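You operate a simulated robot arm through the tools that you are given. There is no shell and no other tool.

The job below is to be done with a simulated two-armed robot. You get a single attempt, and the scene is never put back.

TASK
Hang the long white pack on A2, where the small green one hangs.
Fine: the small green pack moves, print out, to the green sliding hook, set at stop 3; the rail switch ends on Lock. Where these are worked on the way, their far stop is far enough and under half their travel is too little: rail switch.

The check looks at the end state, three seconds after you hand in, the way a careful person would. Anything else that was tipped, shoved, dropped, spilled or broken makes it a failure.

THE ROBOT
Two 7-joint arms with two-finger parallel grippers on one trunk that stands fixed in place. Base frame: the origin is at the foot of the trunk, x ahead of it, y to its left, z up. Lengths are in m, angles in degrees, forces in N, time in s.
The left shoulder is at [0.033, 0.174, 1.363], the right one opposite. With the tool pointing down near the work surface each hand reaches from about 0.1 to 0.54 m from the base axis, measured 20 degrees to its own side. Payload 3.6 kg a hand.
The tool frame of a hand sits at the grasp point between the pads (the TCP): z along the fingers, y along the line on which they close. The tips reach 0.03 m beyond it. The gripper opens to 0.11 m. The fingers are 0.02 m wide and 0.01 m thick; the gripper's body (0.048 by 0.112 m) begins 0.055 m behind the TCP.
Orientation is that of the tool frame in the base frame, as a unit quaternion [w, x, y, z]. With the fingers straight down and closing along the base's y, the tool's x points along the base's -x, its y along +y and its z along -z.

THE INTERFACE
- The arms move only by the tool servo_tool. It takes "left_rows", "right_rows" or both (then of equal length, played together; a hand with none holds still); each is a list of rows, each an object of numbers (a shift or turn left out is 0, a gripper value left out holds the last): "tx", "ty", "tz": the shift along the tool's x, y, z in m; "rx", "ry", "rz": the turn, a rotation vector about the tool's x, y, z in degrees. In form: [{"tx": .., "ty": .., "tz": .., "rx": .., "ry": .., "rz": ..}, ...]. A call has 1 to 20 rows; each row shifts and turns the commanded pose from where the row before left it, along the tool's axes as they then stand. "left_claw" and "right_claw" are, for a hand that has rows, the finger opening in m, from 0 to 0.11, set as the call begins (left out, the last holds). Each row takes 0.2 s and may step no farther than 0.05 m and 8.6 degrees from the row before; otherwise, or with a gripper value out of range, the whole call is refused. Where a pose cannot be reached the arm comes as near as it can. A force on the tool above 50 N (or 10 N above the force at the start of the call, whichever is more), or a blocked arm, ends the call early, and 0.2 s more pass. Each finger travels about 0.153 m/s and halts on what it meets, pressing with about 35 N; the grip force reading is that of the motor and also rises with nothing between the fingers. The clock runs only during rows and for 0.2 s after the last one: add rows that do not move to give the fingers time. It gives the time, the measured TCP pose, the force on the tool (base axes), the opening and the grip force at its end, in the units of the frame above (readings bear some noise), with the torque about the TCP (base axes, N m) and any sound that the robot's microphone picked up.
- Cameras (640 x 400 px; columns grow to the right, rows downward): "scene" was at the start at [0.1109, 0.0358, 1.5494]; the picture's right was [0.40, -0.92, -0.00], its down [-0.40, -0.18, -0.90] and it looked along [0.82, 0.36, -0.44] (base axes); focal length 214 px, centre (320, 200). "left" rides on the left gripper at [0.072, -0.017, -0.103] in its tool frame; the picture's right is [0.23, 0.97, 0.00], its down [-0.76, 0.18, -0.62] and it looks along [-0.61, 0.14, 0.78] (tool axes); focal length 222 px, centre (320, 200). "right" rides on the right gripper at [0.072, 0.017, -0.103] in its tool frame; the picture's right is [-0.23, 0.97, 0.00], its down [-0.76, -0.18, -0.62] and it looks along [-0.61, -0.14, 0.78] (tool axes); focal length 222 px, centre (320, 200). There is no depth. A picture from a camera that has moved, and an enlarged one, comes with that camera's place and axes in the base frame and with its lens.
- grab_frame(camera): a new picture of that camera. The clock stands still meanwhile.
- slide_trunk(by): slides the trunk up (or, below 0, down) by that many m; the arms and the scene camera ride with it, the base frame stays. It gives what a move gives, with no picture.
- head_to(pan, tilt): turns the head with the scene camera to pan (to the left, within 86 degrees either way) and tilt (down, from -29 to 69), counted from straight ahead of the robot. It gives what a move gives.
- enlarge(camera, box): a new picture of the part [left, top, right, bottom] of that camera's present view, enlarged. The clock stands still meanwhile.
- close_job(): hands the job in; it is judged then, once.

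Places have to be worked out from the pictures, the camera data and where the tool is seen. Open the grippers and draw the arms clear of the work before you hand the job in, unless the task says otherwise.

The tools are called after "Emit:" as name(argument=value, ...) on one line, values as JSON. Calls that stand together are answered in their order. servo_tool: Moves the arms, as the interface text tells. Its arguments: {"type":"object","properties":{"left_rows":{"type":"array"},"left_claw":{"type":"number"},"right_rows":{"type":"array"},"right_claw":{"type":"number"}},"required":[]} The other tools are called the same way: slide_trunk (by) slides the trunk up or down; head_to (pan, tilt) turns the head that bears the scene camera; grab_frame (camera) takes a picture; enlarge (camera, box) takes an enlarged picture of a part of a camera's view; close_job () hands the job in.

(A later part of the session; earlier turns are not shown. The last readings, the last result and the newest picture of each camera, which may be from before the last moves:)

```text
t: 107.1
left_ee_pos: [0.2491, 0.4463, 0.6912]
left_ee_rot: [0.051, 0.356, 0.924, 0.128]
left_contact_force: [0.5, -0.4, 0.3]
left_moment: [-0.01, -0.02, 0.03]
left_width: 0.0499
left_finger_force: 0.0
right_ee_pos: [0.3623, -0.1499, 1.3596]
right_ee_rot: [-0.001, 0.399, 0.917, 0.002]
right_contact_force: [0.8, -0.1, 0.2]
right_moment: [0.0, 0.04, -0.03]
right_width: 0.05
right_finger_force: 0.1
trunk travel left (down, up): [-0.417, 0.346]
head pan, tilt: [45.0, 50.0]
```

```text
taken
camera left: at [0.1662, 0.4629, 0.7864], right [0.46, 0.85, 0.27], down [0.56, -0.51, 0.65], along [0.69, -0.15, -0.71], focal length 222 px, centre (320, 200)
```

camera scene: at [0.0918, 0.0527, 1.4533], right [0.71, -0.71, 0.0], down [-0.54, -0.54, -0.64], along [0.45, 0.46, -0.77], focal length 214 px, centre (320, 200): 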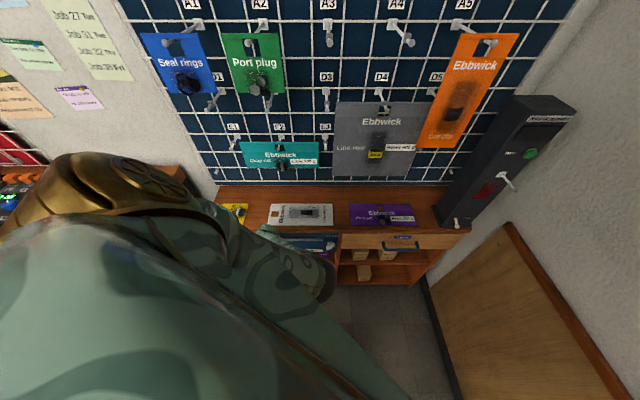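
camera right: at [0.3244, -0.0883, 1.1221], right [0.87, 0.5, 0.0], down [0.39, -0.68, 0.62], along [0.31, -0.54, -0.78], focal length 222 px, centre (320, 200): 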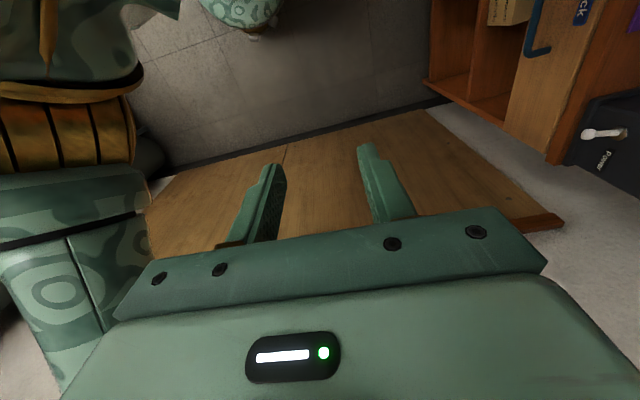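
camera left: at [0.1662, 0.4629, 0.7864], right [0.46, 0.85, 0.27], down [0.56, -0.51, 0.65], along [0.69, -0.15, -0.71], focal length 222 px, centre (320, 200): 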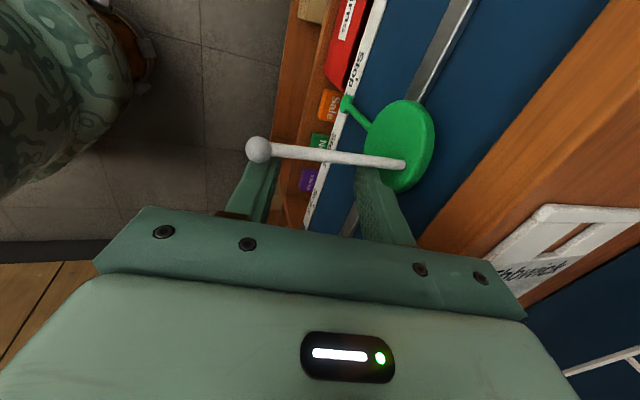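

Freed. The pointer still needs ~25 mm more to the left. I go up clear of the rail, then will regrasp the peg with the fingers closing along the rail for precise placement.

Emit:
servo_tool(left_rows=[{"tx": -0.004}, {"ty": -0.003, "tz": -0.032}, {"ty": -0.003, "tz": -0.032}, {"ty": -0.003, "tz": -0.032}, {"ty": -0.003, "tz": -0.032}, {}])

Emit:
grab_frame(camera="left")

Emit:
head_to(pan=60, tilt=65)

Emit:
grab_frame(camera="scene")

```text
t: 108.5
left_ee_pos: [0.2182, 0.408, 0.8098]
left_ee_rot: [0.049, 0.358, 0.924, 0.124]
left_contact_force: [0.0, 0.8, 0.0]
left_moment: [-0.02, -0.03, 0.0]
left_width: 0.0502
left_finger_force: 0.1
right_ee_pos: [0.3636, -0.1508, 1.3595]
right_ee_rot: [-0.001, 0.399, 0.917, 0.002]
right_contact_force: [0.2, 0.7, -0.3]
right_moment: [-0.02, -0.04, -0.03]
right_width: 0.0501
right_finger_force: 0.0
trunk travel left (down, up): [-0.417, 0.346]
head pan, tilt: [45.0, 50.0]
```

```text
taken
camera left: at [0.1362, 0.4241, 0.905], right [0.46, 0.85, 0.26], down [0.56, -0.51, 0.65], along [0.68, -0.15, -0.71], focal length 222 px, centre (320, 200)
```

left: 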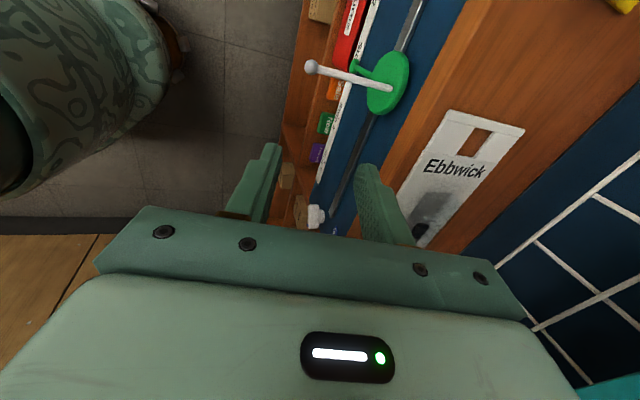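

```text
t: 109.2
left_ee_pos: [0.2197, 0.4082, 0.8089]
left_ee_rot: [0.05, 0.357, 0.924, 0.126]
left_contact_force: [-0.7, 0.1, 0.4]
left_moment: [-0.03, -0.02, 0.03]
left_width: 0.0501
left_finger_force: 0.1
right_ee_pos: [0.3624, -0.1517, 1.3588]
right_ee_rot: [-0.001, 0.399, 0.917, 0.002]
right_contact_force: [-0.1, -0.2, 0.2]
right_moment: [0.02, 0.01, 0.02]
right_width: 0.0501
right_finger_force: 0.1
trunk travel left (down, up): [-0.417, 0.346]
head pan, tilt: [60.0, 65.0]
```

```text
taken
camera scene: at [0.0699, 0.0514, 1.4353], right [0.87, -0.5, 0.0], down [-0.45, -0.78, -0.42], along [0.21, 0.37, -0.91], focal length 214 px, centre (320, 200)
```

scene: 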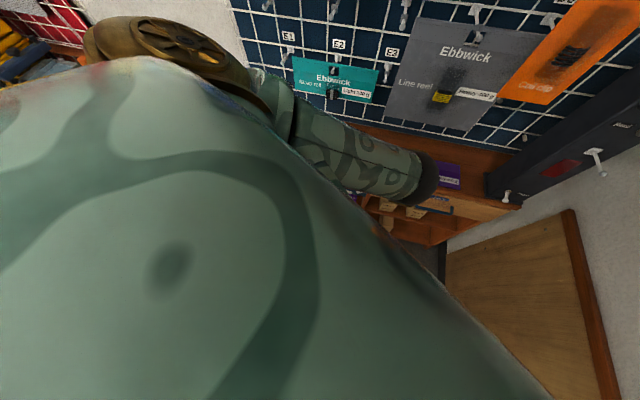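

I fix the orientation to straight down and lower the trunk further (with the hand raised), so the elbow bends forward rather than into the torso.

Emit:
servo_tool(left_rows=[{"rx": 7.75, "ry": -0.1, "rz": 1.4, "tx": -0.01}, {"rx": 7.75, "ry": -0.1, "rz": 1.4, "tx": -0.01}, {"tz": -0.02}, {}])

Emit:
slide_trunk(by=-0.09)

Emit:
grab_frame(camera="left")

Emit:
grab_frame(camera="scene")

```text
t: 110.2
left_ee_pos: [0.2343, 0.3938, 0.8291]
left_ee_rot: [0.0, 0.383, 0.924, 0.001]
left_contact_force: [-0.1, 0.4, -0.3]
left_moment: [0.0, 0.0, 0.0]
left_width: 0.0501
left_finger_force: 0.1
right_ee_pos: [0.3608, -0.1494, 1.3587]
right_ee_rot: [-0.002, 0.399, 0.917, 0.001]
right_contact_force: [-0.2, -0.2, -1.3]
right_moment: [-0.01, 0.02, -0.01]
right_width: 0.0499
right_finger_force: 0.1
trunk travel left (down, up): [-0.417, 0.346]
head pan, tilt: [60.0, 65.0]
```

```text
t: 111.5
left_ee_pos: [0.2362, 0.3945, 0.7395]
left_ee_rot: [0.0, 0.383, 0.924, 0.0]
left_contact_force: [-0.4, 0.1, 0.0]
left_moment: [-0.01, 0.03, -0.01]
left_width: 0.0503
left_finger_force: 0.1
right_ee_pos: [0.3614, -0.1506, 1.269]
right_ee_rot: [-0.001, 0.399, 0.917, 0.001]
right_contact_force: [0.9, -0.5, 0.3]
right_moment: [-0.01, -0.03, 0.04]
right_width: 0.05
right_finger_force: 0.1
trunk travel left (down, up): [-0.327, 0.436]
head pan, tilt: [60.0, 65.0]
```

```text
taken
camera left: at [0.172, 0.4333, 0.844], right [0.53, 0.85, 0.0], down [0.66, -0.42, 0.62], along [0.53, -0.33, -0.78], focal length 222 px, centre (320, 200)
```

left: 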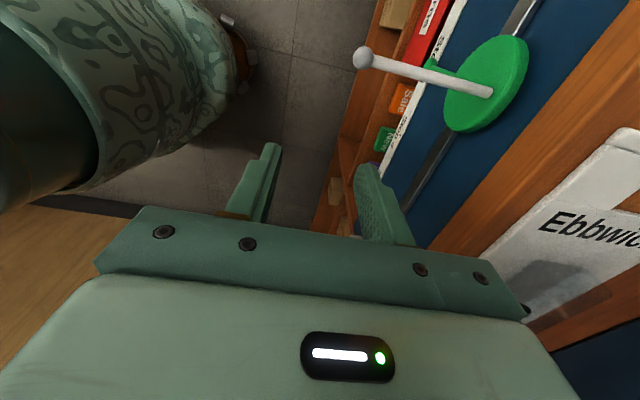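

```text
taken
camera scene: at [0.0977, 0.0515, 1.3443], right [0.87, -0.5, 0.0], down [-0.45, -0.79, -0.42], along [0.21, 0.37, -0.91], focal length 214 px, centre (320, 200)
```

scene: 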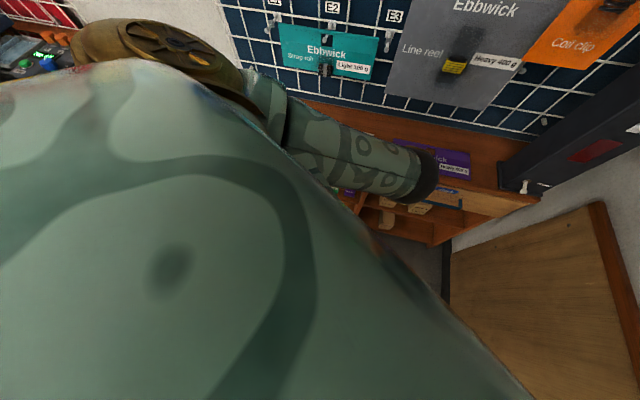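

Next: down 50 mm and forward 29 mm, right of the peg, then push it left in small steps.

Emit:
servo_tool(left_rows=[{"ty": 0.0145, "tz": 0.025}, {"ty": 0.0145, "tz": 0.025}, {"tx": 0.015}, {"tx": 0.01}, {}])

Emit:
grab_frame(camera="left")

```text
t: 112.7
left_ee_pos: [0.2388, 0.4334, 0.69]
left_ee_rot: [0.001, 0.384, 0.924, 0.001]
left_contact_force: [0.2, 0.5, -0.1]
left_moment: [0.06, -0.05, -0.01]
left_width: 0.0502
left_finger_force: 0.0
right_ee_pos: [0.3622, -0.1484, 1.2684]
right_ee_rot: [-0.001, 0.399, 0.917, 0.002]
right_contact_force: [0.0, 0.0, 0.5]
right_moment: [0.0, -0.02, 0.0]
right_width: 0.0503
right_finger_force: 0.0
trunk travel left (down, up): [-0.327, 0.436]
head pan, tilt: [60.0, 65.0]
```

```text
taken
camera left: at [0.1761, 0.4716, 0.7937], right [0.53, 0.85, 0.0], down [0.66, -0.42, 0.62], along [0.53, -0.33, -0.78], focal length 222 px, centre (320, 200)
```

left: 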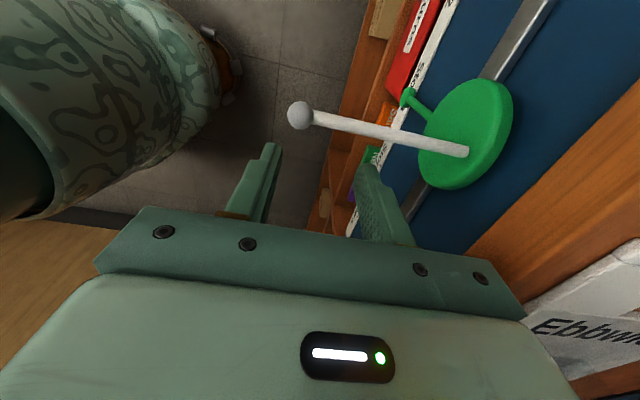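

The posture works. I zoom to see where the pointer stands relative to the stop 3 tick.

Emit:
enlarge(camera="left", box=[360, 0, 520, 130])

Emit:
head_to(pan=50, tilt=52)

Emit:
grab_frame(camera="scene")

```text
3.08 times, centred on (440, 65) of left
camera zoom: at [0.1761, 0.4716, 0.7937], right [0.53, 0.85, 0.0], down [0.66, -0.42, 0.62], along [0.53, -0.33, -0.78], focal length 684 px, centre (-49, 615)
```

zoom: 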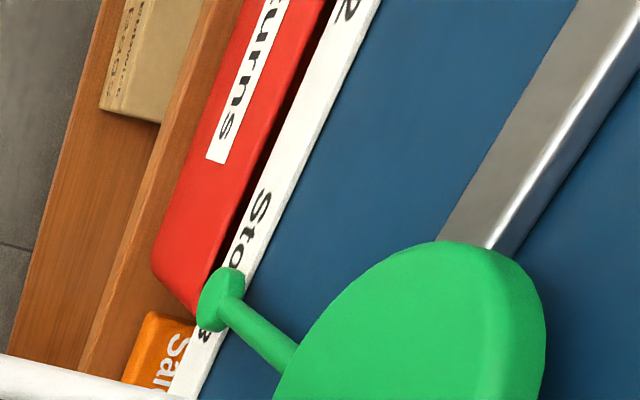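

```text
t: 113.5
left_ee_pos: [0.2384, 0.4335, 0.6896]
left_ee_rot: [-0.001, 0.384, 0.923, 0.002]
left_contact_force: [-0.3, -0.2, -0.6]
left_moment: [-0.01, 0.03, 0.0]
left_width: 0.0501
left_finger_force: 0.1
right_ee_pos: [0.362, -0.1499, 1.2688]
right_ee_rot: [-0.001, 0.399, 0.917, 0.002]
right_contact_force: [-0.6, 1.0, -0.1]
right_moment: [-0.01, 0.03, -0.03]
right_width: 0.0503
right_finger_force: 0.1
trunk travel left (down, up): [-0.327, 0.436]
head pan, tilt: [50.0, 52.0]
```

```text
taken
camera scene: at [0.1161, 0.0565, 1.3596], right [0.77, -0.64, 0.0], down [-0.51, -0.6, -0.61], along [0.39, 0.47, -0.79], focal length 214 px, centre (320, 200)
```

scene: 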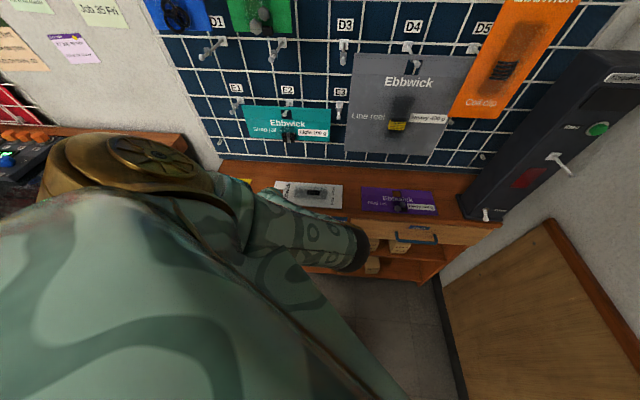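

The pointer foot (u≈-0.175) is just right of the label centre (u≈-0.181). I push the peg about 7 mm more.

Emit:
servo_tool(left_rows=[{"tx": 0.01}, {"tx": 0.01}, {"tx": 0.006}, {}])

Emit:
enlarge(camera="left", box=[360, 0, 520, 130])

```text
t: 114.5
left_ee_pos: [0.2207, 0.449, 0.6908]
left_ee_rot: [0.0, 0.384, 0.923, 0.001]
left_contact_force: [0.6, 0.4, 0.1]
left_moment: [0.02, -0.03, -0.01]
left_width: 0.0501
left_finger_force: 0.0
right_ee_pos: [0.3624, -0.1492, 1.2685]
right_ee_rot: [-0.001, 0.399, 0.917, 0.001]
right_contact_force: [-0.1, 0.6, 0.4]
right_moment: [0.0, 0.02, -0.05]
right_width: 0.0501
right_finger_force: 0.0
trunk travel left (down, up): [-0.327, 0.436]
head pan, tilt: [50.0, 52.0]
```

```text
3.08 times, centred on (440, 65) of left
camera zoom: at [0.1571, 0.4892, 0.7938], right [0.53, 0.85, 0.0], down [0.66, -0.42, 0.62], along [0.53, -0.33, -0.78], focal length 684 px, centre (-49, 615)
```

zoom: 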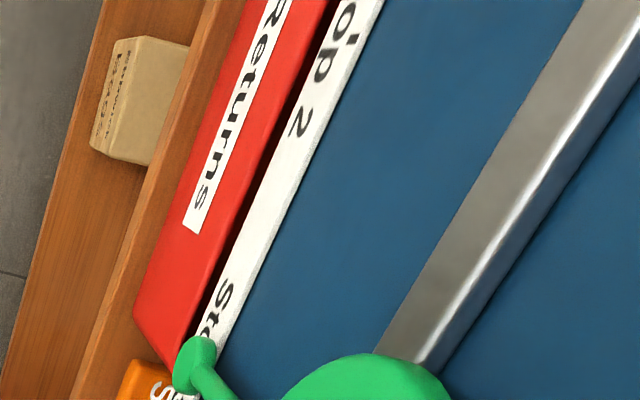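

Stop 2's tick sits between "o" and "p", so I need the foot right at the o/p gap of "Stop 3". I move the hand right so the camera looks straight at the pointer.

Emit:
servo_tool(left_rows=[{"tx": -0.02}, {"tx": -0.02}, {"tx": -0.012}, {}])

Emit:
enlarge(camera="left", box=[380, 0, 540, 100])

```text
t: 115.5
left_ee_pos: [0.2577, 0.4141, 0.6895]
left_ee_rot: [0.0, 0.383, 0.924, 0.0]
left_contact_force: [-1.2, 0.0, -0.8]
left_moment: [0.0, 0.0, 0.01]
left_width: 0.0503
left_finger_force: 0.1
right_ee_pos: [0.3613, -0.1495, 1.2689]
right_ee_rot: [-0.001, 0.398, 0.917, 0.002]
right_contact_force: [0.2, 0.2, -0.3]
right_moment: [-0.01, 0.04, 0.0]
right_width: 0.0499
right_finger_force: 0.1
trunk travel left (down, up): [-0.327, 0.436]
head pan, tilt: [50.0, 52.0]
```

```text
4.00 times, centred on (460, 50) of left
camera zoom: at [0.1942, 0.453, 0.7939], right [0.53, 0.85, 0.0], down [0.66, -0.42, 0.62], along [0.53, -0.33, -0.78], focal length 888 px, centre (-240, 800)
```

zoom: 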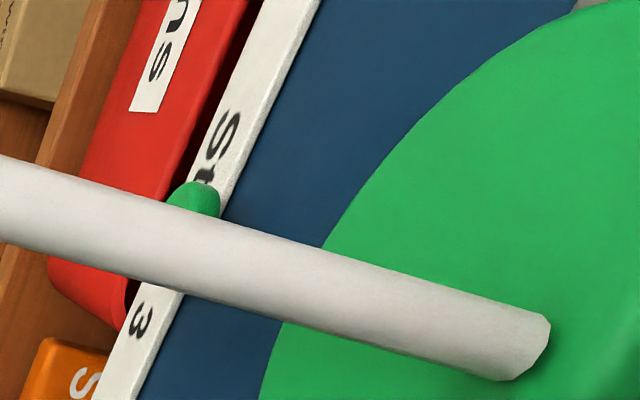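

The pointer foot now lines up with the centre of "Stop 3" within 1–2 mm. Next I return to the switch: up, back, and right past the knob, then tilt 13° and open the fingers as before.

Emit:
servo_tool(left_rows=[{"tz": -0.03, "ty": -0.015}, {"ty": -0.02}, {"tx": -0.0363}, {"tx": -0.0363}, {"tx": -0.0363}, {"tx": -0.0363}, {"tx": -0.0363}, {"tx": -0.0363}, {}])

Emit:
servo_tool(left_rows=[{"rx": -6.5}, {"rx": -6.5}, {}], left_claw=0.11)

Emit:
grab_frame(camera="left")

```text
t: 117.5
left_ee_pos: [0.3972, 0.2698, 0.7052]
left_ee_rot: [0.0, 0.384, 0.923, 0.0]
left_contact_force: [1.0, -0.3, 0.0]
left_moment: [0.0, 0.01, 0.01]
left_width: 0.0502
left_finger_force: 0.0
left hand out of reach, approached as far as the arm can: row 6, 7, 8
right_ee_pos: [0.3625, -0.1491, 1.2684]
right_ee_rot: [-0.001, 0.399, 0.917, 0.001]
right_contact_force: [0.2, -0.2, -0.4]
right_moment: [-0.01, -0.02, -0.01]
right_width: 0.0501
right_finger_force: 0.1
trunk travel left (down, up): [-0.327, 0.436]
head pan, tilt: [50.0, 52.0]
```

```text
t: 118.2
left_ee_pos: [0.4027, 0.2963, 0.6946]
left_ee_rot: [0.043, 0.382, 0.918, 0.1]
left_contact_force: [-11.2, -45.2, -11.4]
left_moment: [0.72, 0.05, -0.93]
left_width: 0.0901
left_finger_force: 0.0
left hand out of reach, approached as far as the arm can: row 1, 2
right_ee_pos: [0.3628, -0.1547, 1.2674]
right_ee_rot: [-0.002, 0.398, 0.917, 0.003]
right_contact_force: [-0.2, 0.5, 0.2]
right_moment: [0.0, -0.01, 0.02]
right_width: 0.05
right_finger_force: 0.1
trunk travel left (down, up): [-0.327, 0.436]
head pan, tilt: [50.0, 52.0]
```

```text
taken
camera left: at [0.325, 0.3202, 0.792], right [0.52, 0.83, 0.21], down [0.56, -0.51, 0.65], along [0.65, -0.22, -0.73], focal length 222 px, centre (320, 200)
```

left: 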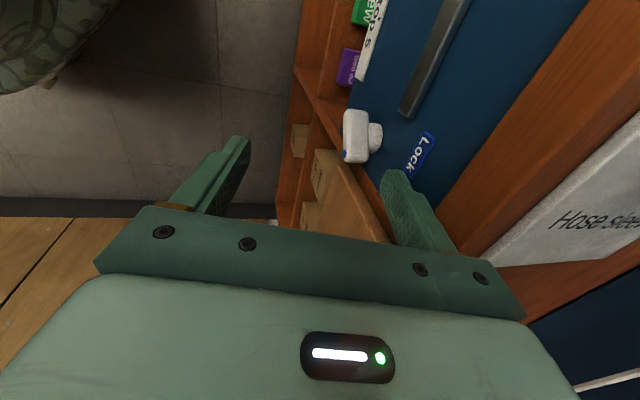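

At this trunk height the right side is out of reach and the opened finger presses on the drawer front. I close it partly, pull away, and raise the trunk back to where the knob was reachable.

Emit:
servo_tool(left_rows=[{}, {"tx": 0.02, "ty": -0.01}, {"tx": 0.02, "ty": -0.02}, {}], left_claw=0.05)

Emit:
slide_trunk(by=0.09)

```text
t: 119.2
left_ee_pos: [0.3566, 0.3175, 0.6883]
left_ee_rot: [0.044, 0.381, 0.918, 0.104]
left_contact_force: [0.1, -0.5, -0.5]
left_moment: [-0.04, 0.01, 0.01]
left_width: 0.05
left_finger_force: 0.1
left hand out of reach, approached as far as the arm can: row 3
right_ee_pos: [0.3621, -0.15, 1.2686]
right_ee_rot: [-0.002, 0.399, 0.917, 0.002]
right_contact_force: [-0.5, -0.4, -0.4]
right_moment: [-0.01, -0.03, -0.01]
right_width: 0.0502
right_finger_force: 0.0
trunk travel left (down, up): [-0.327, 0.436]
head pan, tilt: [50.0, 52.0]
```

```text
t: 120.5
left_ee_pos: [0.359, 0.3186, 0.7763]
left_ee_rot: [0.043, 0.381, 0.918, 0.105]
left_contact_force: [-0.5, -1.0, 0.6]
left_moment: [0.0, 0.01, 0.0]
left_width: 0.0501
left_finger_force: 0.1
right_ee_pos: [0.3615, -0.1499, 1.3583]
right_ee_rot: [-0.002, 0.399, 0.917, 0.001]
right_contact_force: [0.5, 0.5, 0.0]
right_moment: [0.0, 0.0, 0.01]
right_width: 0.0501
right_finger_force: 0.1
trunk travel left (down, up): [-0.417, 0.346]
head pan, tilt: [50.0, 52.0]
```

Now I lower and pull back to n≈0.435, move right to u≈0.105, and open the fingers there.

Emit:
servo_tool(left_rows=[{"ty": -0.031, "tz": 0.034}, {"ty": -0.031, "tz": 0.034}, {"tx": -0.0257}, {"tx": -0.0257}, {"tx": -0.0257}, {}])

Emit:
servo_tool(left_rows=[{}, {}, {}], left_claw=0.11)

Emit:
enlarge(camera="left", box=[320, 60, 560, 220])

```text
t: 121.9
left_ee_pos: [0.3898, 0.2467, 0.7024]
left_ee_rot: [0.044, 0.382, 0.917, 0.104]
left_contact_force: [-0.7, 1.1, 0.1]
left_moment: [-0.02, 0.01, -0.01]
left_width: 0.0503
left_finger_force: 0.1
left hand out of reach, approached as far as the arm can: row 4
right_ee_pos: [0.3613, -0.1496, 1.3593]
right_ee_rot: [-0.001, 0.399, 0.917, 0.001]
right_contact_force: [-0.4, -0.6, 0.3]
right_moment: [-0.03, -0.02, 0.05]
right_width: 0.0501
right_finger_force: 0.1
trunk travel left (down, up): [-0.417, 0.346]
head pan, tilt: [50.0, 52.0]
```

```text
t: 122.7
left_ee_pos: [0.3889, 0.2465, 0.7019]
left_ee_rot: [0.042, 0.381, 0.918, 0.105]
left_contact_force: [0.7, 0.0, -0.6]
left_moment: [-0.01, 0.01, -0.01]
left_width: 0.1101
left_finger_force: 0.2
right_ee_pos: [0.3619, -0.1497, 1.3586]
right_ee_rot: [-0.002, 0.399, 0.917, 0.002]
right_contact_force: [0.2, -1.1, -0.2]
right_moment: [0.03, 0.03, 0.01]
right_width: 0.0502
right_finger_force: 0.1
trunk travel left (down, up): [-0.417, 0.346]
head pan, tilt: [50.0, 52.0]
```

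```text
2.50 times, centred on (440, 140) of left
camera zoom: at [0.3107, 0.2696, 0.7996], right [0.51, 0.83, 0.22], down [0.56, -0.52, 0.65], along [0.65, -0.21, -0.73], focal length 555 px, centre (20, 350)
```

zoom: 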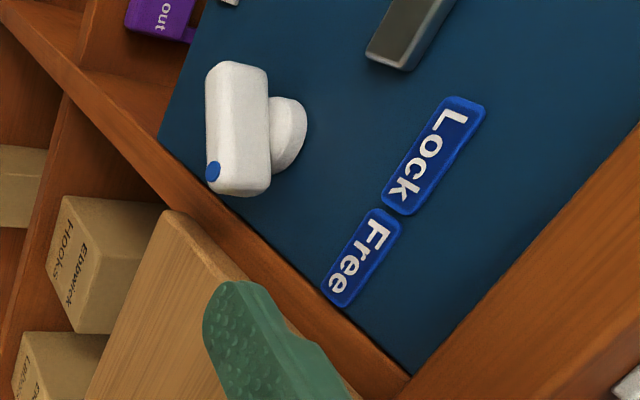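

Knob is on Free. I shift 5 mm right, lower in front of it, then advance beside the pointer end.

Emit:
servo_tool(left_rows=[{"tx": -0.005}, {"ty": -0.0068, "tz": 0.0292}, {"ty": -0.0068, "tz": 0.0292}, {}])

Emit:
servo_tool(left_rows=[{"ty": 0.0103, "tz": 0.0024}, {"ty": 0.0103, "tz": 0.0024}, {}])

Emit:
enlarge(camera="left", box=[320, 60, 560, 220])

```text
t: 123.7
left_ee_pos: [0.3912, 0.243, 0.6404]
left_ee_rot: [0.043, 0.382, 0.917, 0.106]
left_contact_force: [0.7, -0.6, 0.4]
left_moment: [0.01, 0.02, 0.01]
left_width: 0.1101
left_finger_force: 0.0
right_ee_pos: [0.3619, -0.1509, 1.3581]
right_ee_rot: [-0.001, 0.399, 0.917, 0.002]
right_contact_force: [-0.8, -0.3, 0.0]
right_moment: [-0.02, 0.01, 0.01]
right_width: 0.0501
right_finger_force: 0.1
trunk travel left (down, up): [-0.417, 0.346]
head pan, tilt: [50.0, 52.0]
```

```text
t: 124.5
left_ee_pos: [0.4085, 0.2569, 0.643]
left_ee_rot: [0.043, 0.381, 0.917, 0.107]
left_contact_force: [-0.1, 1.0, 0.0]
left_moment: [0.01, 0.0, -0.02]
left_width: 0.1101
left_finger_force: 0.0
right_ee_pos: [0.3622, -0.1498, 1.3568]
right_ee_rot: [-0.002, 0.399, 0.917, 0.001]
right_contact_force: [-0.5, 0.7, 0.4]
right_moment: [0.0, -0.03, -0.03]
right_width: 0.05
right_finger_force: 0.2
trunk travel left (down, up): [-0.417, 0.346]
head pan, tilt: [50.0, 52.0]
```

```text
2.50 times, centred on (440, 140) of left
camera zoom: at [0.3285, 0.2804, 0.7395], right [0.51, 0.83, 0.22], down [0.56, -0.52, 0.65], along [0.65, -0.21, -0.73], focal length 555 px, centre (20, 350)
```

zoom: 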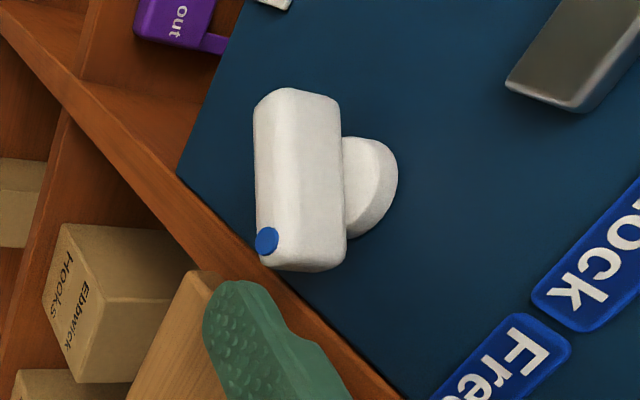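

Finger is just right of the pointer end. I push left while rising, mirrored to the earlier successful motion.

Emit:
servo_tool(left_rows=[{"tx": 0.007}, {"tx": 0.005, "ty": 0.0009, "tz": -0.0039}, {"tx": 0.005, "ty": 0.0011, "tz": -0.0049}, {"tx": 0.005, "ty": 0.0011, "tz": -0.0049}, {"tx": 0.003}])

Emit:
enlarge(camera="left", box=[320, 60, 560, 220])

```text
t: 125.7
left_ee_pos: [0.3913, 0.2738, 0.6561]
left_ee_rot: [0.043, 0.381, 0.918, 0.106]
left_contact_force: [-0.7, 0.1, -0.1]
left_moment: [0.05, 0.0, 0.0]
left_width: 0.1102
left_finger_force: 0.2
right_ee_pos: [0.3625, -0.1499, 1.3577]
right_ee_rot: [-0.001, 0.398, 0.917, 0.002]
right_contact_force: [-0.3, 0.1, 0.2]
right_moment: [0.04, -0.04, 0.0]
right_width: 0.0503
right_finger_force: 0.1
trunk travel left (down, up): [-0.417, 0.346]
head pan, tilt: [50.0, 52.0]
```

```text
2.50 times, centred on (440, 140) of left
camera zoom: at [0.311, 0.2971, 0.7527], right [0.51, 0.83, 0.22], down [0.56, -0.52, 0.65], along [0.65, -0.21, -0.73], focal length 555 px, centre (20, 350)
```

zoom: 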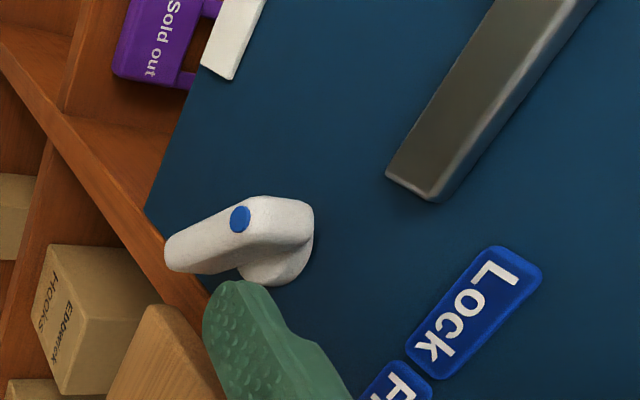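

It snapped back to Lock. I withdraw from the panel and verify the final angle.

Emit:
servo_tool(left_rows=[{"tx": -0.01}, {"ty": -0.0195, "tz": -0.0045}, {"ty": -0.0195, "tz": -0.0045}, {"ty": 0.006, "tz": -0.03}, {}])

Emit:
enlarge(camera="left", box=[320, 60, 560, 220])

```text
t: 126.9
left_ee_pos: [0.3724, 0.2422, 0.685]
left_ee_rot: [0.043, 0.381, 0.917, 0.106]
left_contact_force: [0.6, -0.9, -0.6]
left_moment: [0.02, 0.0, 0.0]
left_width: 0.11
left_finger_force: 0.1
left hand out of reach, approached as far as the arm can: row 4
right_ee_pos: [0.3619, -0.1498, 1.3578]
right_ee_rot: [-0.001, 0.398, 0.917, 0.001]
right_contact_force: [-1.3, 0.3, -0.1]
right_moment: [-0.02, 0.01, 0.02]
right_width: 0.0501
right_finger_force: 0.0
trunk travel left (down, up): [-0.417, 0.346]
head pan, tilt: [50.0, 52.0]
```

```text
2.50 times, centred on (440, 140) of left
camera zoom: at [0.2931, 0.2655, 0.7819], right [0.51, 0.83, 0.22], down [0.56, -0.52, 0.65], along [0.65, -0.21, -0.73], focal length 555 px, centre (20, 350)
```

zoom: 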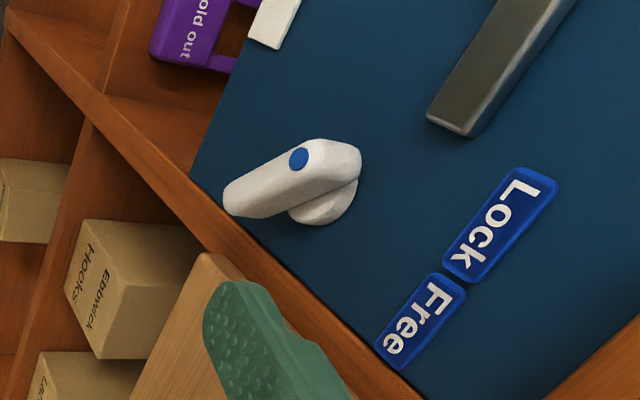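

Lock is confirmed. Now I fetch the green pack: untilt, move left along n≈0.46 and rise at the far left where the wrist can pass the shoulder level.

Emit:
servo_tool(left_rows=[{"rx": 6.5, "ty": 0.01}, {"rx": 6.5, "tx": 0.03}, {"tx": 0.035, "tz": -0.02}, {"tx": 0.035, "tz": -0.03}, {"tx": 0.035, "tz": -0.03}, {"tx": 0.035, "tz": -0.03}, {"tx": 0.035, "tz": -0.03}, {"tx": 0.035, "tz": -0.03}, {"tx": 0.035, "tz": -0.03}, {"tx": 0.035, "tz": -0.03}, {"tx": 0.035, "tz": -0.03}, {}], left_claw=0.05)

Emit:
grab_frame(camera="scene")

```text
t: 129.5
left_ee_pos: [0.135, 0.495, 0.9469]
left_ee_rot: [-0.001, 0.383, 0.924, 0.001]
left_contact_force: [-0.3, -0.5, -0.5]
left_moment: [-0.01, 0.01, 0.01]
left_width: 0.05
left_finger_force: 0.0
right_ee_pos: [0.3625, -0.1496, 1.3575]
right_ee_rot: [-0.002, 0.399, 0.917, 0.001]
right_contact_force: [0.6, 0.0, 0.0]
right_moment: [0.04, 0.02, 0.0]
right_width: 0.0501
right_finger_force: 0.1
trunk travel left (down, up): [-0.417, 0.346]
head pan, tilt: [50.0, 52.0]
```

```text
taken
camera scene: at [0.088, 0.0557, 1.4507], right [0.77, -0.64, 0.0], down [-0.51, -0.6, -0.62], along [0.4, 0.47, -0.79], focal length 214 px, centre (320, 200)
```

scene: 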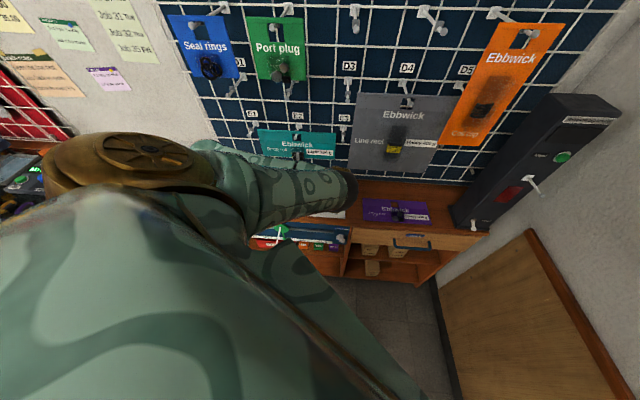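

Good view of the rail now; I check the green pointer against stop 3 and the switch.

Emit:
enlarge(camera="scene", box=[240, 215, 360, 275])

Emit:
enlarge(camera="scene", box=[240, 10, 320, 90])

```text
5.33 times, centred on (300, 245) of scene
camera zoom: at [0.088, 0.0557, 1.4507], right [0.77, -0.64, 0.0], down [-0.51, -0.6, -0.62], along [0.4, 0.47, -0.79], focal length 1144 px, centre (427, -40)
```

zoom: 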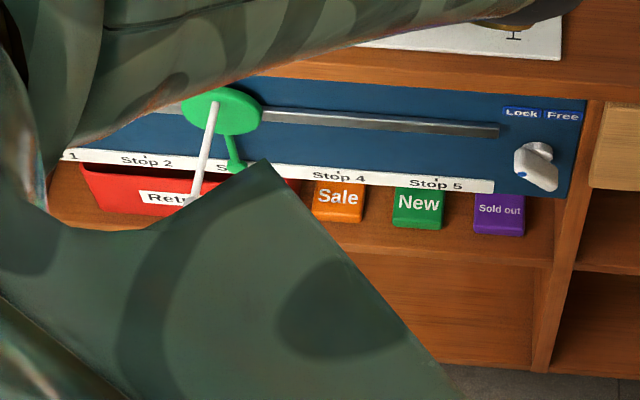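

```text
5.00 times, centred on (280, 50) of scene
camera zoom: at [0.088, 0.0557, 1.4507], right [0.77, -0.64, 0.0], down [-0.51, -0.6, -0.62], along [0.4, 0.47, -0.79], focal length 1072 px, centre (520, 950)
```

zoom: 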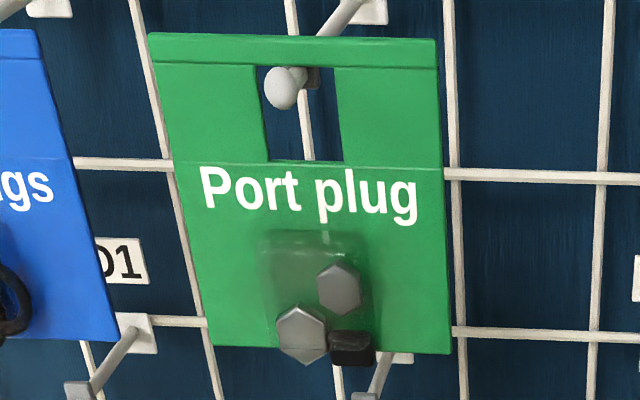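

Pointer is at stop 3 and the switch on Lock. I now raise the hand at the left side up to z≈1.3.

Emit:
servo_tool(left_rows=[{"tx": 0.015, "ty": 0.007, "tz": -0.03}, {"tx": 0.015, "ty": 0.007, "tz": -0.03}, {"tz": -0.04}, {"tz": -0.04}, {"tz": -0.04}, {"tz": -0.04}, {"tz": -0.04}, {"tz": -0.04}, {"tz": -0.04}, {}])

Emit:
servo_tool(left_rows=[{"tz": -0.04}, {"tz": -0.04}, {"tz": -0.04}, {"tx": -0.04}, {"tx": -0.04}, {"tx": -0.04}, {"tx": -0.03}, {}])

Emit:
grab_frame(camera="left")

Emit:
head_to(pan=50, tilt=20)

Emit:
grab_frame(camera="scene")

```text
t: 131.7
left_ee_pos: [0.1226, 0.5258, 1.2868]
left_ee_rot: [-0.001, 0.383, 0.924, 0.001]
left_contact_force: [0.4, -0.6, 0.2]
left_moment: [-0.01, 0.02, 0.01]
left_width: 0.05
left_finger_force: 0.0
right_ee_pos: [0.3608, -0.1491, 1.3572]
right_ee_rot: [-0.001, 0.399, 0.917, 0.002]
right_contact_force: [-0.1, 0.0, 0.0]
right_moment: [-0.02, 0.02, -0.01]
right_width: 0.0502
right_finger_force: 0.1
trunk travel left (down, up): [-0.417, 0.346]
head pan, tilt: [50.0, 52.0]
```

```text
t: 133.5
left_ee_pos: [0.2303, 0.4192, 1.4066]
left_ee_rot: [-0.001, 0.384, 0.923, 0.0]
left_contact_force: [0.1, 0.1, 0.8]
left_moment: [-0.02, 0.0, 0.03]
left_width: 0.0502
left_finger_force: 0.1
right_ee_pos: [0.3614, -0.1486, 1.3587]
right_ee_rot: [-0.001, 0.4, 0.917, 0.001]
right_contact_force: [-0.6, 0.2, -0.1]
right_moment: [0.01, -0.03, 0.01]
right_width: 0.05
right_finger_force: 0.0
trunk travel left (down, up): [-0.417, 0.346]
head pan, tilt: [50.0, 52.0]
```

```text
taken
camera left: at [0.1672, 0.4579, 1.5106], right [0.53, 0.85, 0.0], down [0.66, -0.41, 0.62], along [0.53, -0.33, -0.78], focal length 222 px, centre (320, 200)
```

left: 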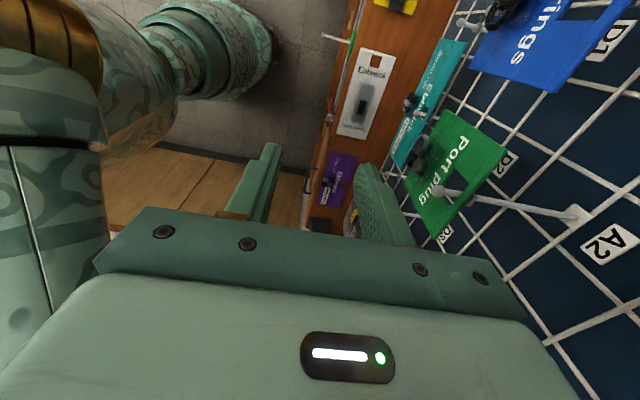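

```text
t: 134.5
left_ee_pos: [0.2302, 0.4181, 1.4069]
left_ee_rot: [0.0, 0.383, 0.924, 0.001]
left_contact_force: [0.2, -0.3, 0.6]
left_moment: [0.01, -0.01, 0.0]
left_width: 0.0498
left_finger_force: 0.0
right_ee_pos: [0.3615, -0.1504, 1.359]
right_ee_rot: [-0.002, 0.399, 0.917, 0.001]
right_contact_force: [0.4, 0.1, -0.4]
right_moment: [-0.02, 0.0, 0.02]
right_width: 0.0504
right_finger_force: 0.0
trunk travel left (down, up): [-0.417, 0.346]
head pan, tilt: [50.0, 20.0]
```

```text
taken
camera scene: at [0.0993, 0.0704, 1.4988], right [0.77, -0.64, 0.0], down [-0.22, -0.26, -0.94], along [0.6, 0.72, -0.34], focal length 214 px, centre (320, 200)
```

scene: 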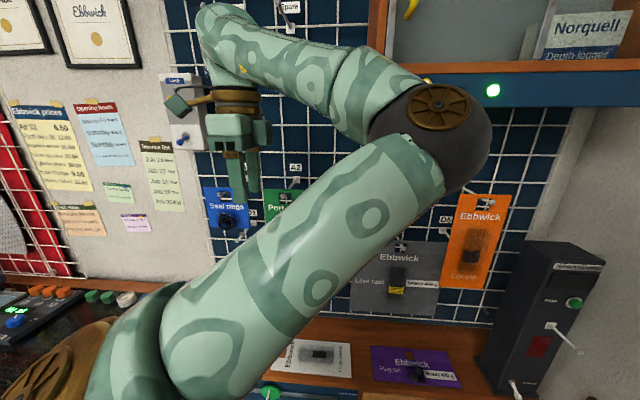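

Hand is beside A2 at height. I zoom on the green pack to fix its top edge position.

Emit:
enlarge(camera="left", box=[370, 80, 610, 260])

```text
2.22 times, centred on (490, 170) of left
camera zoom: at [0.1675, 0.4575, 1.5109], right [0.53, 0.85, 0.0], down [0.66, -0.42, 0.62], along [0.53, -0.33, -0.78], focal length 494 px, centre (-58, 267)
```

zoom: 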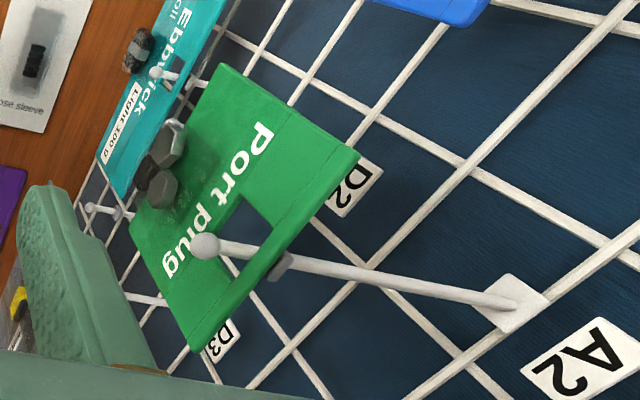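

Green card: top edge at n≈0.602, z≈1.352, spanning u -0.162…-0.059; hook at u≈-0.108. I position above the right part of the top edge (u≈-0.076).

Emit:
servo_tool(left_rows=[{"tx": -0.0285}, {"tx": -0.0285}, {"ty": 0.036}, {"ty": 0.036}, {"ty": 0.036}, {"ty": 0.0355}, {}])

Emit:
grab_frame(camera="left")

```text
t: 136.1
left_ee_pos: [0.3726, 0.4838, 1.4045]
left_ee_rot: [0.001, 0.383, 0.924, 0.0]
left_contact_force: [0.0, -1.0, -1.1]
left_moment: [0.03, 0.0, 0.02]
left_width: 0.0501
left_finger_force: 0.0
left hand out of reach, approached as far as the arm can: row 2
right_ee_pos: [0.3615, -0.1498, 1.359]
right_ee_rot: [-0.002, 0.399, 0.917, 0.001]
right_contact_force: [-0.4, 0.5, -0.2]
right_moment: [0.02, -0.01, 0.02]
right_width: 0.0502
right_finger_force: 0.0
trunk travel left (down, up): [-0.417, 0.346]
head pan, tilt: [50.0, 20.0]
```

```text
taken
camera left: at [0.3084, 0.5228, 1.5098], right [0.53, 0.85, 0.0], down [0.66, -0.42, 0.62], along [0.53, -0.33, -0.78], focal length 222 px, centre (320, 200)
```

left: 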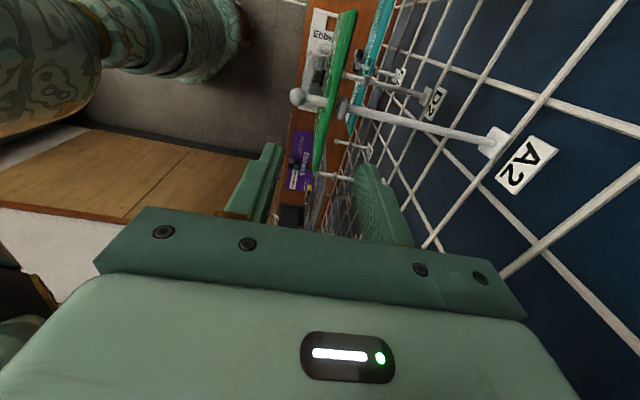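

The card is seen edge-on between the fingers. I zoom to check the centring.

Emit:
enlarge(camera="left", box=[220, 0, 460, 250])

```text
1.60 times, centred on (340, 125) of left
camera zoom: at [0.3084, 0.5228, 1.5098], right [0.53, 0.85, 0.0], down [0.66, -0.42, 0.62], along [0.53, -0.33, -0.78], focal length 355 px, centre (288, 320)
```

zoom: 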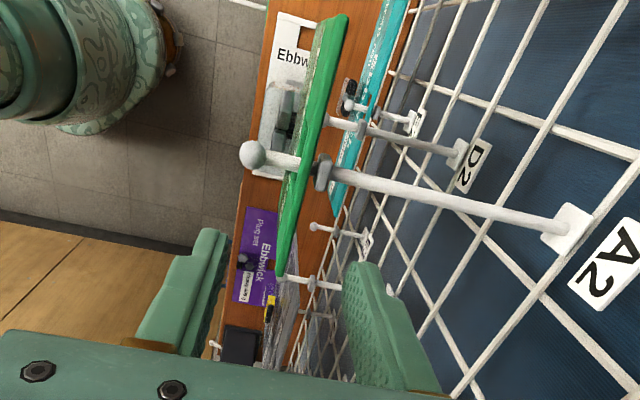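

Card top confirmed at n≈0.607, z≈1.353. I descend so the tips overlap the card by ~23 mm, then close.

Emit:
servo_tool(left_rows=[{"tz": 0.015}, {"tz": 0.015}, {"tz": 0.0145}, {}])

Emit:
servo_tool(left_rows=[{}, {}, {}], left_claw=0.0)

Emit:
grab_frame(camera="left")

```text
t: 137.1
left_ee_pos: [0.371, 0.4857, 1.3601]
left_ee_rot: [0.001, 0.383, 0.924, 0.001]
left_contact_force: [-0.2, -0.6, 0.9]
left_moment: [0.02, -0.02, 0.03]
left_width: 0.0502
left_finger_force: 0.1
right_ee_pos: [0.362, -0.1503, 1.3591]
right_ee_rot: [-0.001, 0.399, 0.917, 0.001]
right_contact_force: [0.0, -0.1, -0.9]
right_moment: [0.0, 0.0, -0.02]
right_width: 0.0501
right_finger_force: 0.1
trunk travel left (down, up): [-0.417, 0.346]
head pan, tilt: [50.0, 20.0]
```

```text
t: 137.9
left_ee_pos: [0.3707, 0.4861, 1.3592]
left_ee_rot: [0.0, 0.384, 0.923, 0.002]
left_contact_force: [0.7, -0.1, -0.3]
left_moment: [0.02, -0.02, 0.0]
left_width: 0.0043
left_finger_force: 35.3
right_ee_pos: [0.3614, -0.149, 1.3582]
right_ee_rot: [-0.001, 0.399, 0.917, 0.002]
right_contact_force: [-0.1, 0.5, 0.2]
right_moment: [0.02, 0.04, 0.02]
right_width: 0.0499
right_finger_force: 0.1
trunk travel left (down, up): [-0.417, 0.346]
head pan, tilt: [50.0, 20.0]
```

```text
taken
camera left: at [0.308, 0.5247, 1.4643], right [0.53, 0.85, 0.0], down [0.66, -0.42, 0.62], along [0.53, -0.33, -0.78], focal length 222 px, centre (320, 200)
```

left: 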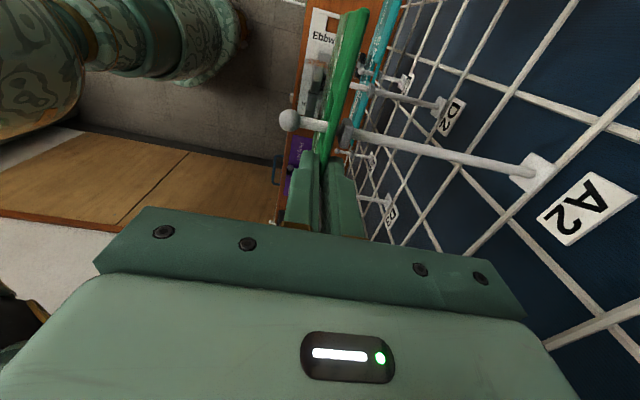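

Gripped (4.3 mm card). I lift 17 mm so the hook passes through the middle of the hole, then pull straight out.

Emit:
servo_tool(left_rows=[{"tz": -0.006}, {"tz": -0.006}, {"tz": -0.005}, {}])

Emit:
enlarge(camera="left", box=[240, 0, 440, 220])

```text
t: 138.9
left_ee_pos: [0.3713, 0.4855, 1.3785]
left_ee_rot: [-0.001, 0.383, 0.924, 0.001]
left_contact_force: [0.5, -0.9, -0.9]
left_moment: [-0.02, -0.04, -0.01]
left_width: 0.0043
left_finger_force: 35.8
right_ee_pos: [0.3621, -0.1505, 1.3584]
right_ee_rot: [-0.001, 0.399, 0.917, 0.001]
right_contact_force: [-0.8, 0.3, 0.4]
right_moment: [0.01, -0.01, 0.01]
right_width: 0.0502
right_finger_force: 0.0
trunk travel left (down, up): [-0.417, 0.346]
head pan, tilt: [50.0, 20.0]
```

```text
1.82 times, centred on (340, 110) of left
camera zoom: at [0.3082, 0.5251, 1.4817], right [0.53, 0.85, 0.0], down [0.66, -0.42, 0.62], along [0.53, -0.33, -0.78], focal length 404 px, centre (284, 364)
```

zoom: 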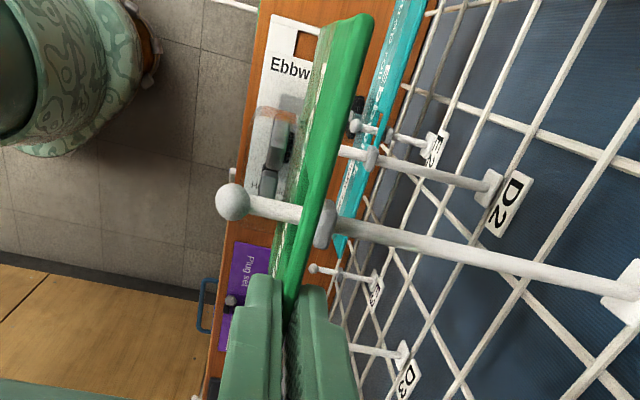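

The card is lifted and level. I pull it off the hook.

Emit:
servo_tool(left_rows=[{"ty": -0.015}, {"ty": -0.015}, {"ty": -0.02}, {"ty": -0.02}, {"ty": -0.03}, {}])

Emit:
grab_frame(camera="left")

Emit:
grab_frame(camera="scene")

```text
t: 140.3
left_ee_pos: [0.3001, 0.4166, 1.3792]
left_ee_rot: [0.0, 0.383, 0.924, 0.001]
left_contact_force: [0.4, 0.8, -0.4]
left_moment: [-0.02, -0.01, 0.04]
left_width: 0.0044
left_finger_force: 35.0
right_ee_pos: [0.3621, -0.1494, 1.359]
right_ee_rot: [-0.002, 0.399, 0.917, 0.001]
right_contact_force: [-0.1, 0.9, -0.2]
right_moment: [0.01, 0.0, 0.0]
right_width: 0.0501
right_finger_force: 0.0
trunk travel left (down, up): [-0.417, 0.346]
head pan, tilt: [50.0, 20.0]
```

```text
taken
camera left: at [0.2368, 0.4556, 1.4831], right [0.53, 0.85, 0.0], down [0.66, -0.42, 0.62], along [0.53, -0.33, -0.78], focal length 222 px, centre (320, 200)
```

left: 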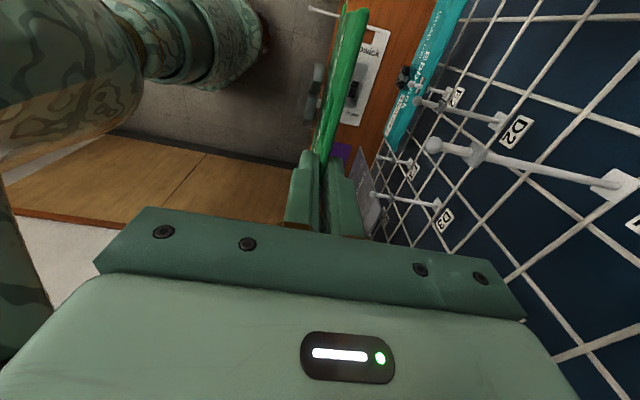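

```text
taken
camera scene: at [0.0999, 0.0711, 1.4988], right [0.77, -0.64, 0.0], down [-0.22, -0.26, -0.94], along [0.6, 0.72, -0.34], focal length 214 px, centre (320, 200)
```

scene: 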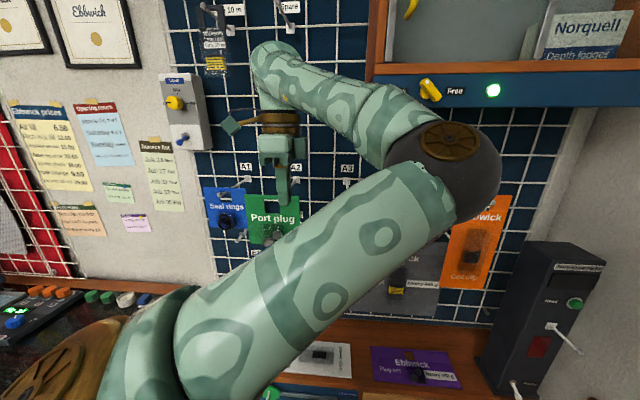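

Pack is free. I carry it back and left, then down on the left side as before.

Emit:
servo_tool(left_rows=[{"ty": -0.02}, {"ty": -0.025}, {"tx": 0.034}, {"tx": 0.034}, {"tx": 0.034}, {"tx": 0.034}, {"tx": 0.034}, {"tx": 0.033}, {"tz": 0.04}, {"tz": 0.04}, {"tz": 0.04}, {}])

Emit:
grab_frame(camera="scene")

```text
t: 142.9
left_ee_pos: [0.1235, 0.5279, 1.2595]
left_ee_rot: [0.0, 0.383, 0.924, 0.001]
left_contact_force: [-1.3, -0.8, -0.8]
left_moment: [-0.04, -0.02, 0.01]
left_width: 0.0041
left_finger_force: 35.0
right_ee_pos: [0.362, -0.1497, 1.3589]
right_ee_rot: [-0.001, 0.399, 0.917, 0.002]
right_contact_force: [0.7, -0.6, -0.5]
right_moment: [0.03, -0.02, -0.01]
right_width: 0.0502
right_finger_force: 0.1
trunk travel left (down, up): [-0.417, 0.346]
head pan, tilt: [50.0, 20.0]
```

```text
taken
camera scene: at [0.0992, 0.0698, 1.499], right [0.77, -0.64, 0.0], down [-0.22, -0.26, -0.94], along [0.6, 0.72, -0.34], focal length 214 px, centre (320, 200)
```

scene: 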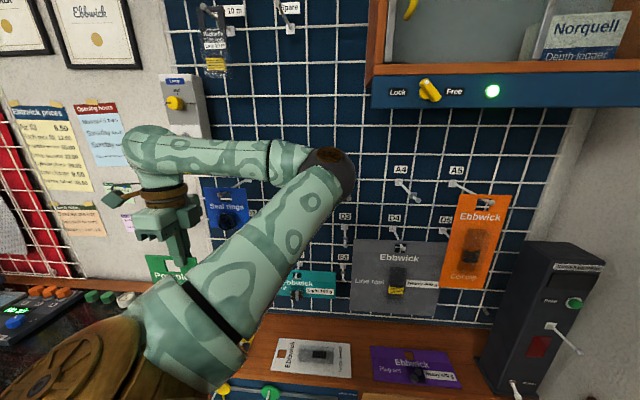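

Continuing down to z≈0.95.

Emit:
servo_tool(left_rows=[{"tz": 0.04}, {"tz": 0.04}, {"tz": 0.04}, {"tz": 0.04}, {"tz": 0.04}, {"tz": 0.04}, {"tz": 0.04}, {"tz": 0.03}, {}])

Emit:
head_to(pan=60, tilt=55)

Emit:
grab_frame(camera="scene")

Emit:
grab_frame(camera="left")

```text
t: 144.9
left_ee_pos: [0.1235, 0.5285, 0.9481]
left_ee_rot: [0.001, 0.384, 0.924, 0.001]
left_contact_force: [0.2, 0.6, -0.9]
left_moment: [0.02, 0.0, 0.01]
left_width: 0.0043
left_finger_force: 35.3
right_ee_pos: [0.3619, -0.1502, 1.3594]
right_ee_rot: [-0.001, 0.399, 0.917, 0.002]
right_contact_force: [1.1, 0.1, -0.4]
right_moment: [0.01, 0.0, 0.01]
right_width: 0.0503
right_finger_force: 0.2
trunk travel left (down, up): [-0.417, 0.346]
head pan, tilt: [50.0, 20.0]
```

```text
t: 145.9
left_ee_pos: [0.1239, 0.529, 0.9482]
left_ee_rot: [0.0, 0.384, 0.923, 0.001]
left_contact_force: [-0.3, -0.1, -0.8]
left_moment: [0.03, -0.03, 0.01]
left_width: 0.0043
left_finger_force: 34.9
right_ee_pos: [0.3611, -0.15, 1.3585]
right_ee_rot: [-0.002, 0.398, 0.917, 0.002]
right_contact_force: [0.7, -0.1, 1.1]
right_moment: [0.03, -0.01, 0.01]
right_width: 0.0499
right_finger_force: 0.0
trunk travel left (down, up): [-0.417, 0.346]
head pan, tilt: [60.0, 55.0]
```

```text
taken
camera scene: at [0.0755, 0.0616, 1.4469], right [0.87, -0.5, 0.0], down [-0.41, -0.71, -0.57], along [0.29, 0.5, -0.82], focal length 214 px, centre (320, 200)
```

scene: 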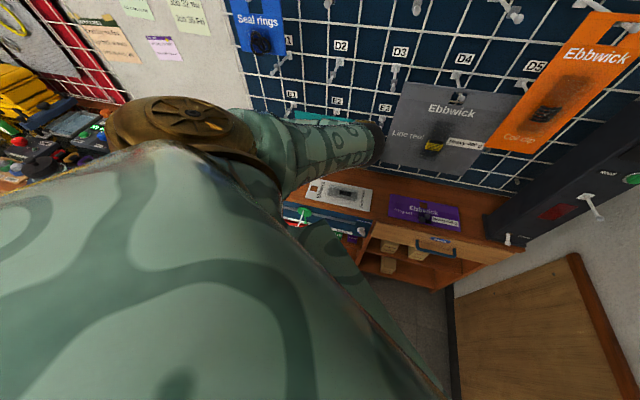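

```text
taken
camera left: at [0.061, 0.5679, 1.0521], right [0.53, 0.85, 0.0], down [0.66, -0.42, 0.62], along [0.53, -0.33, -0.78], focal length 222 px, centre (320, 200)
```

left: 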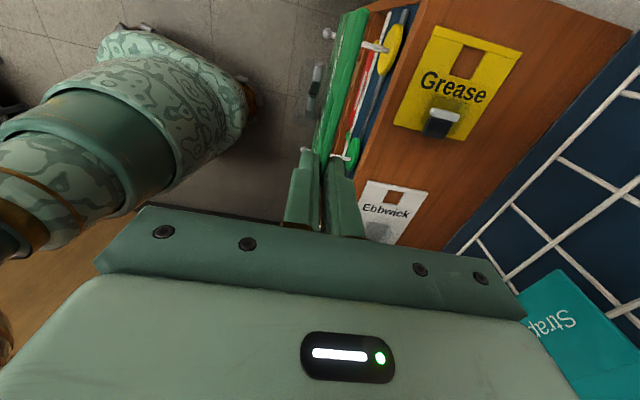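

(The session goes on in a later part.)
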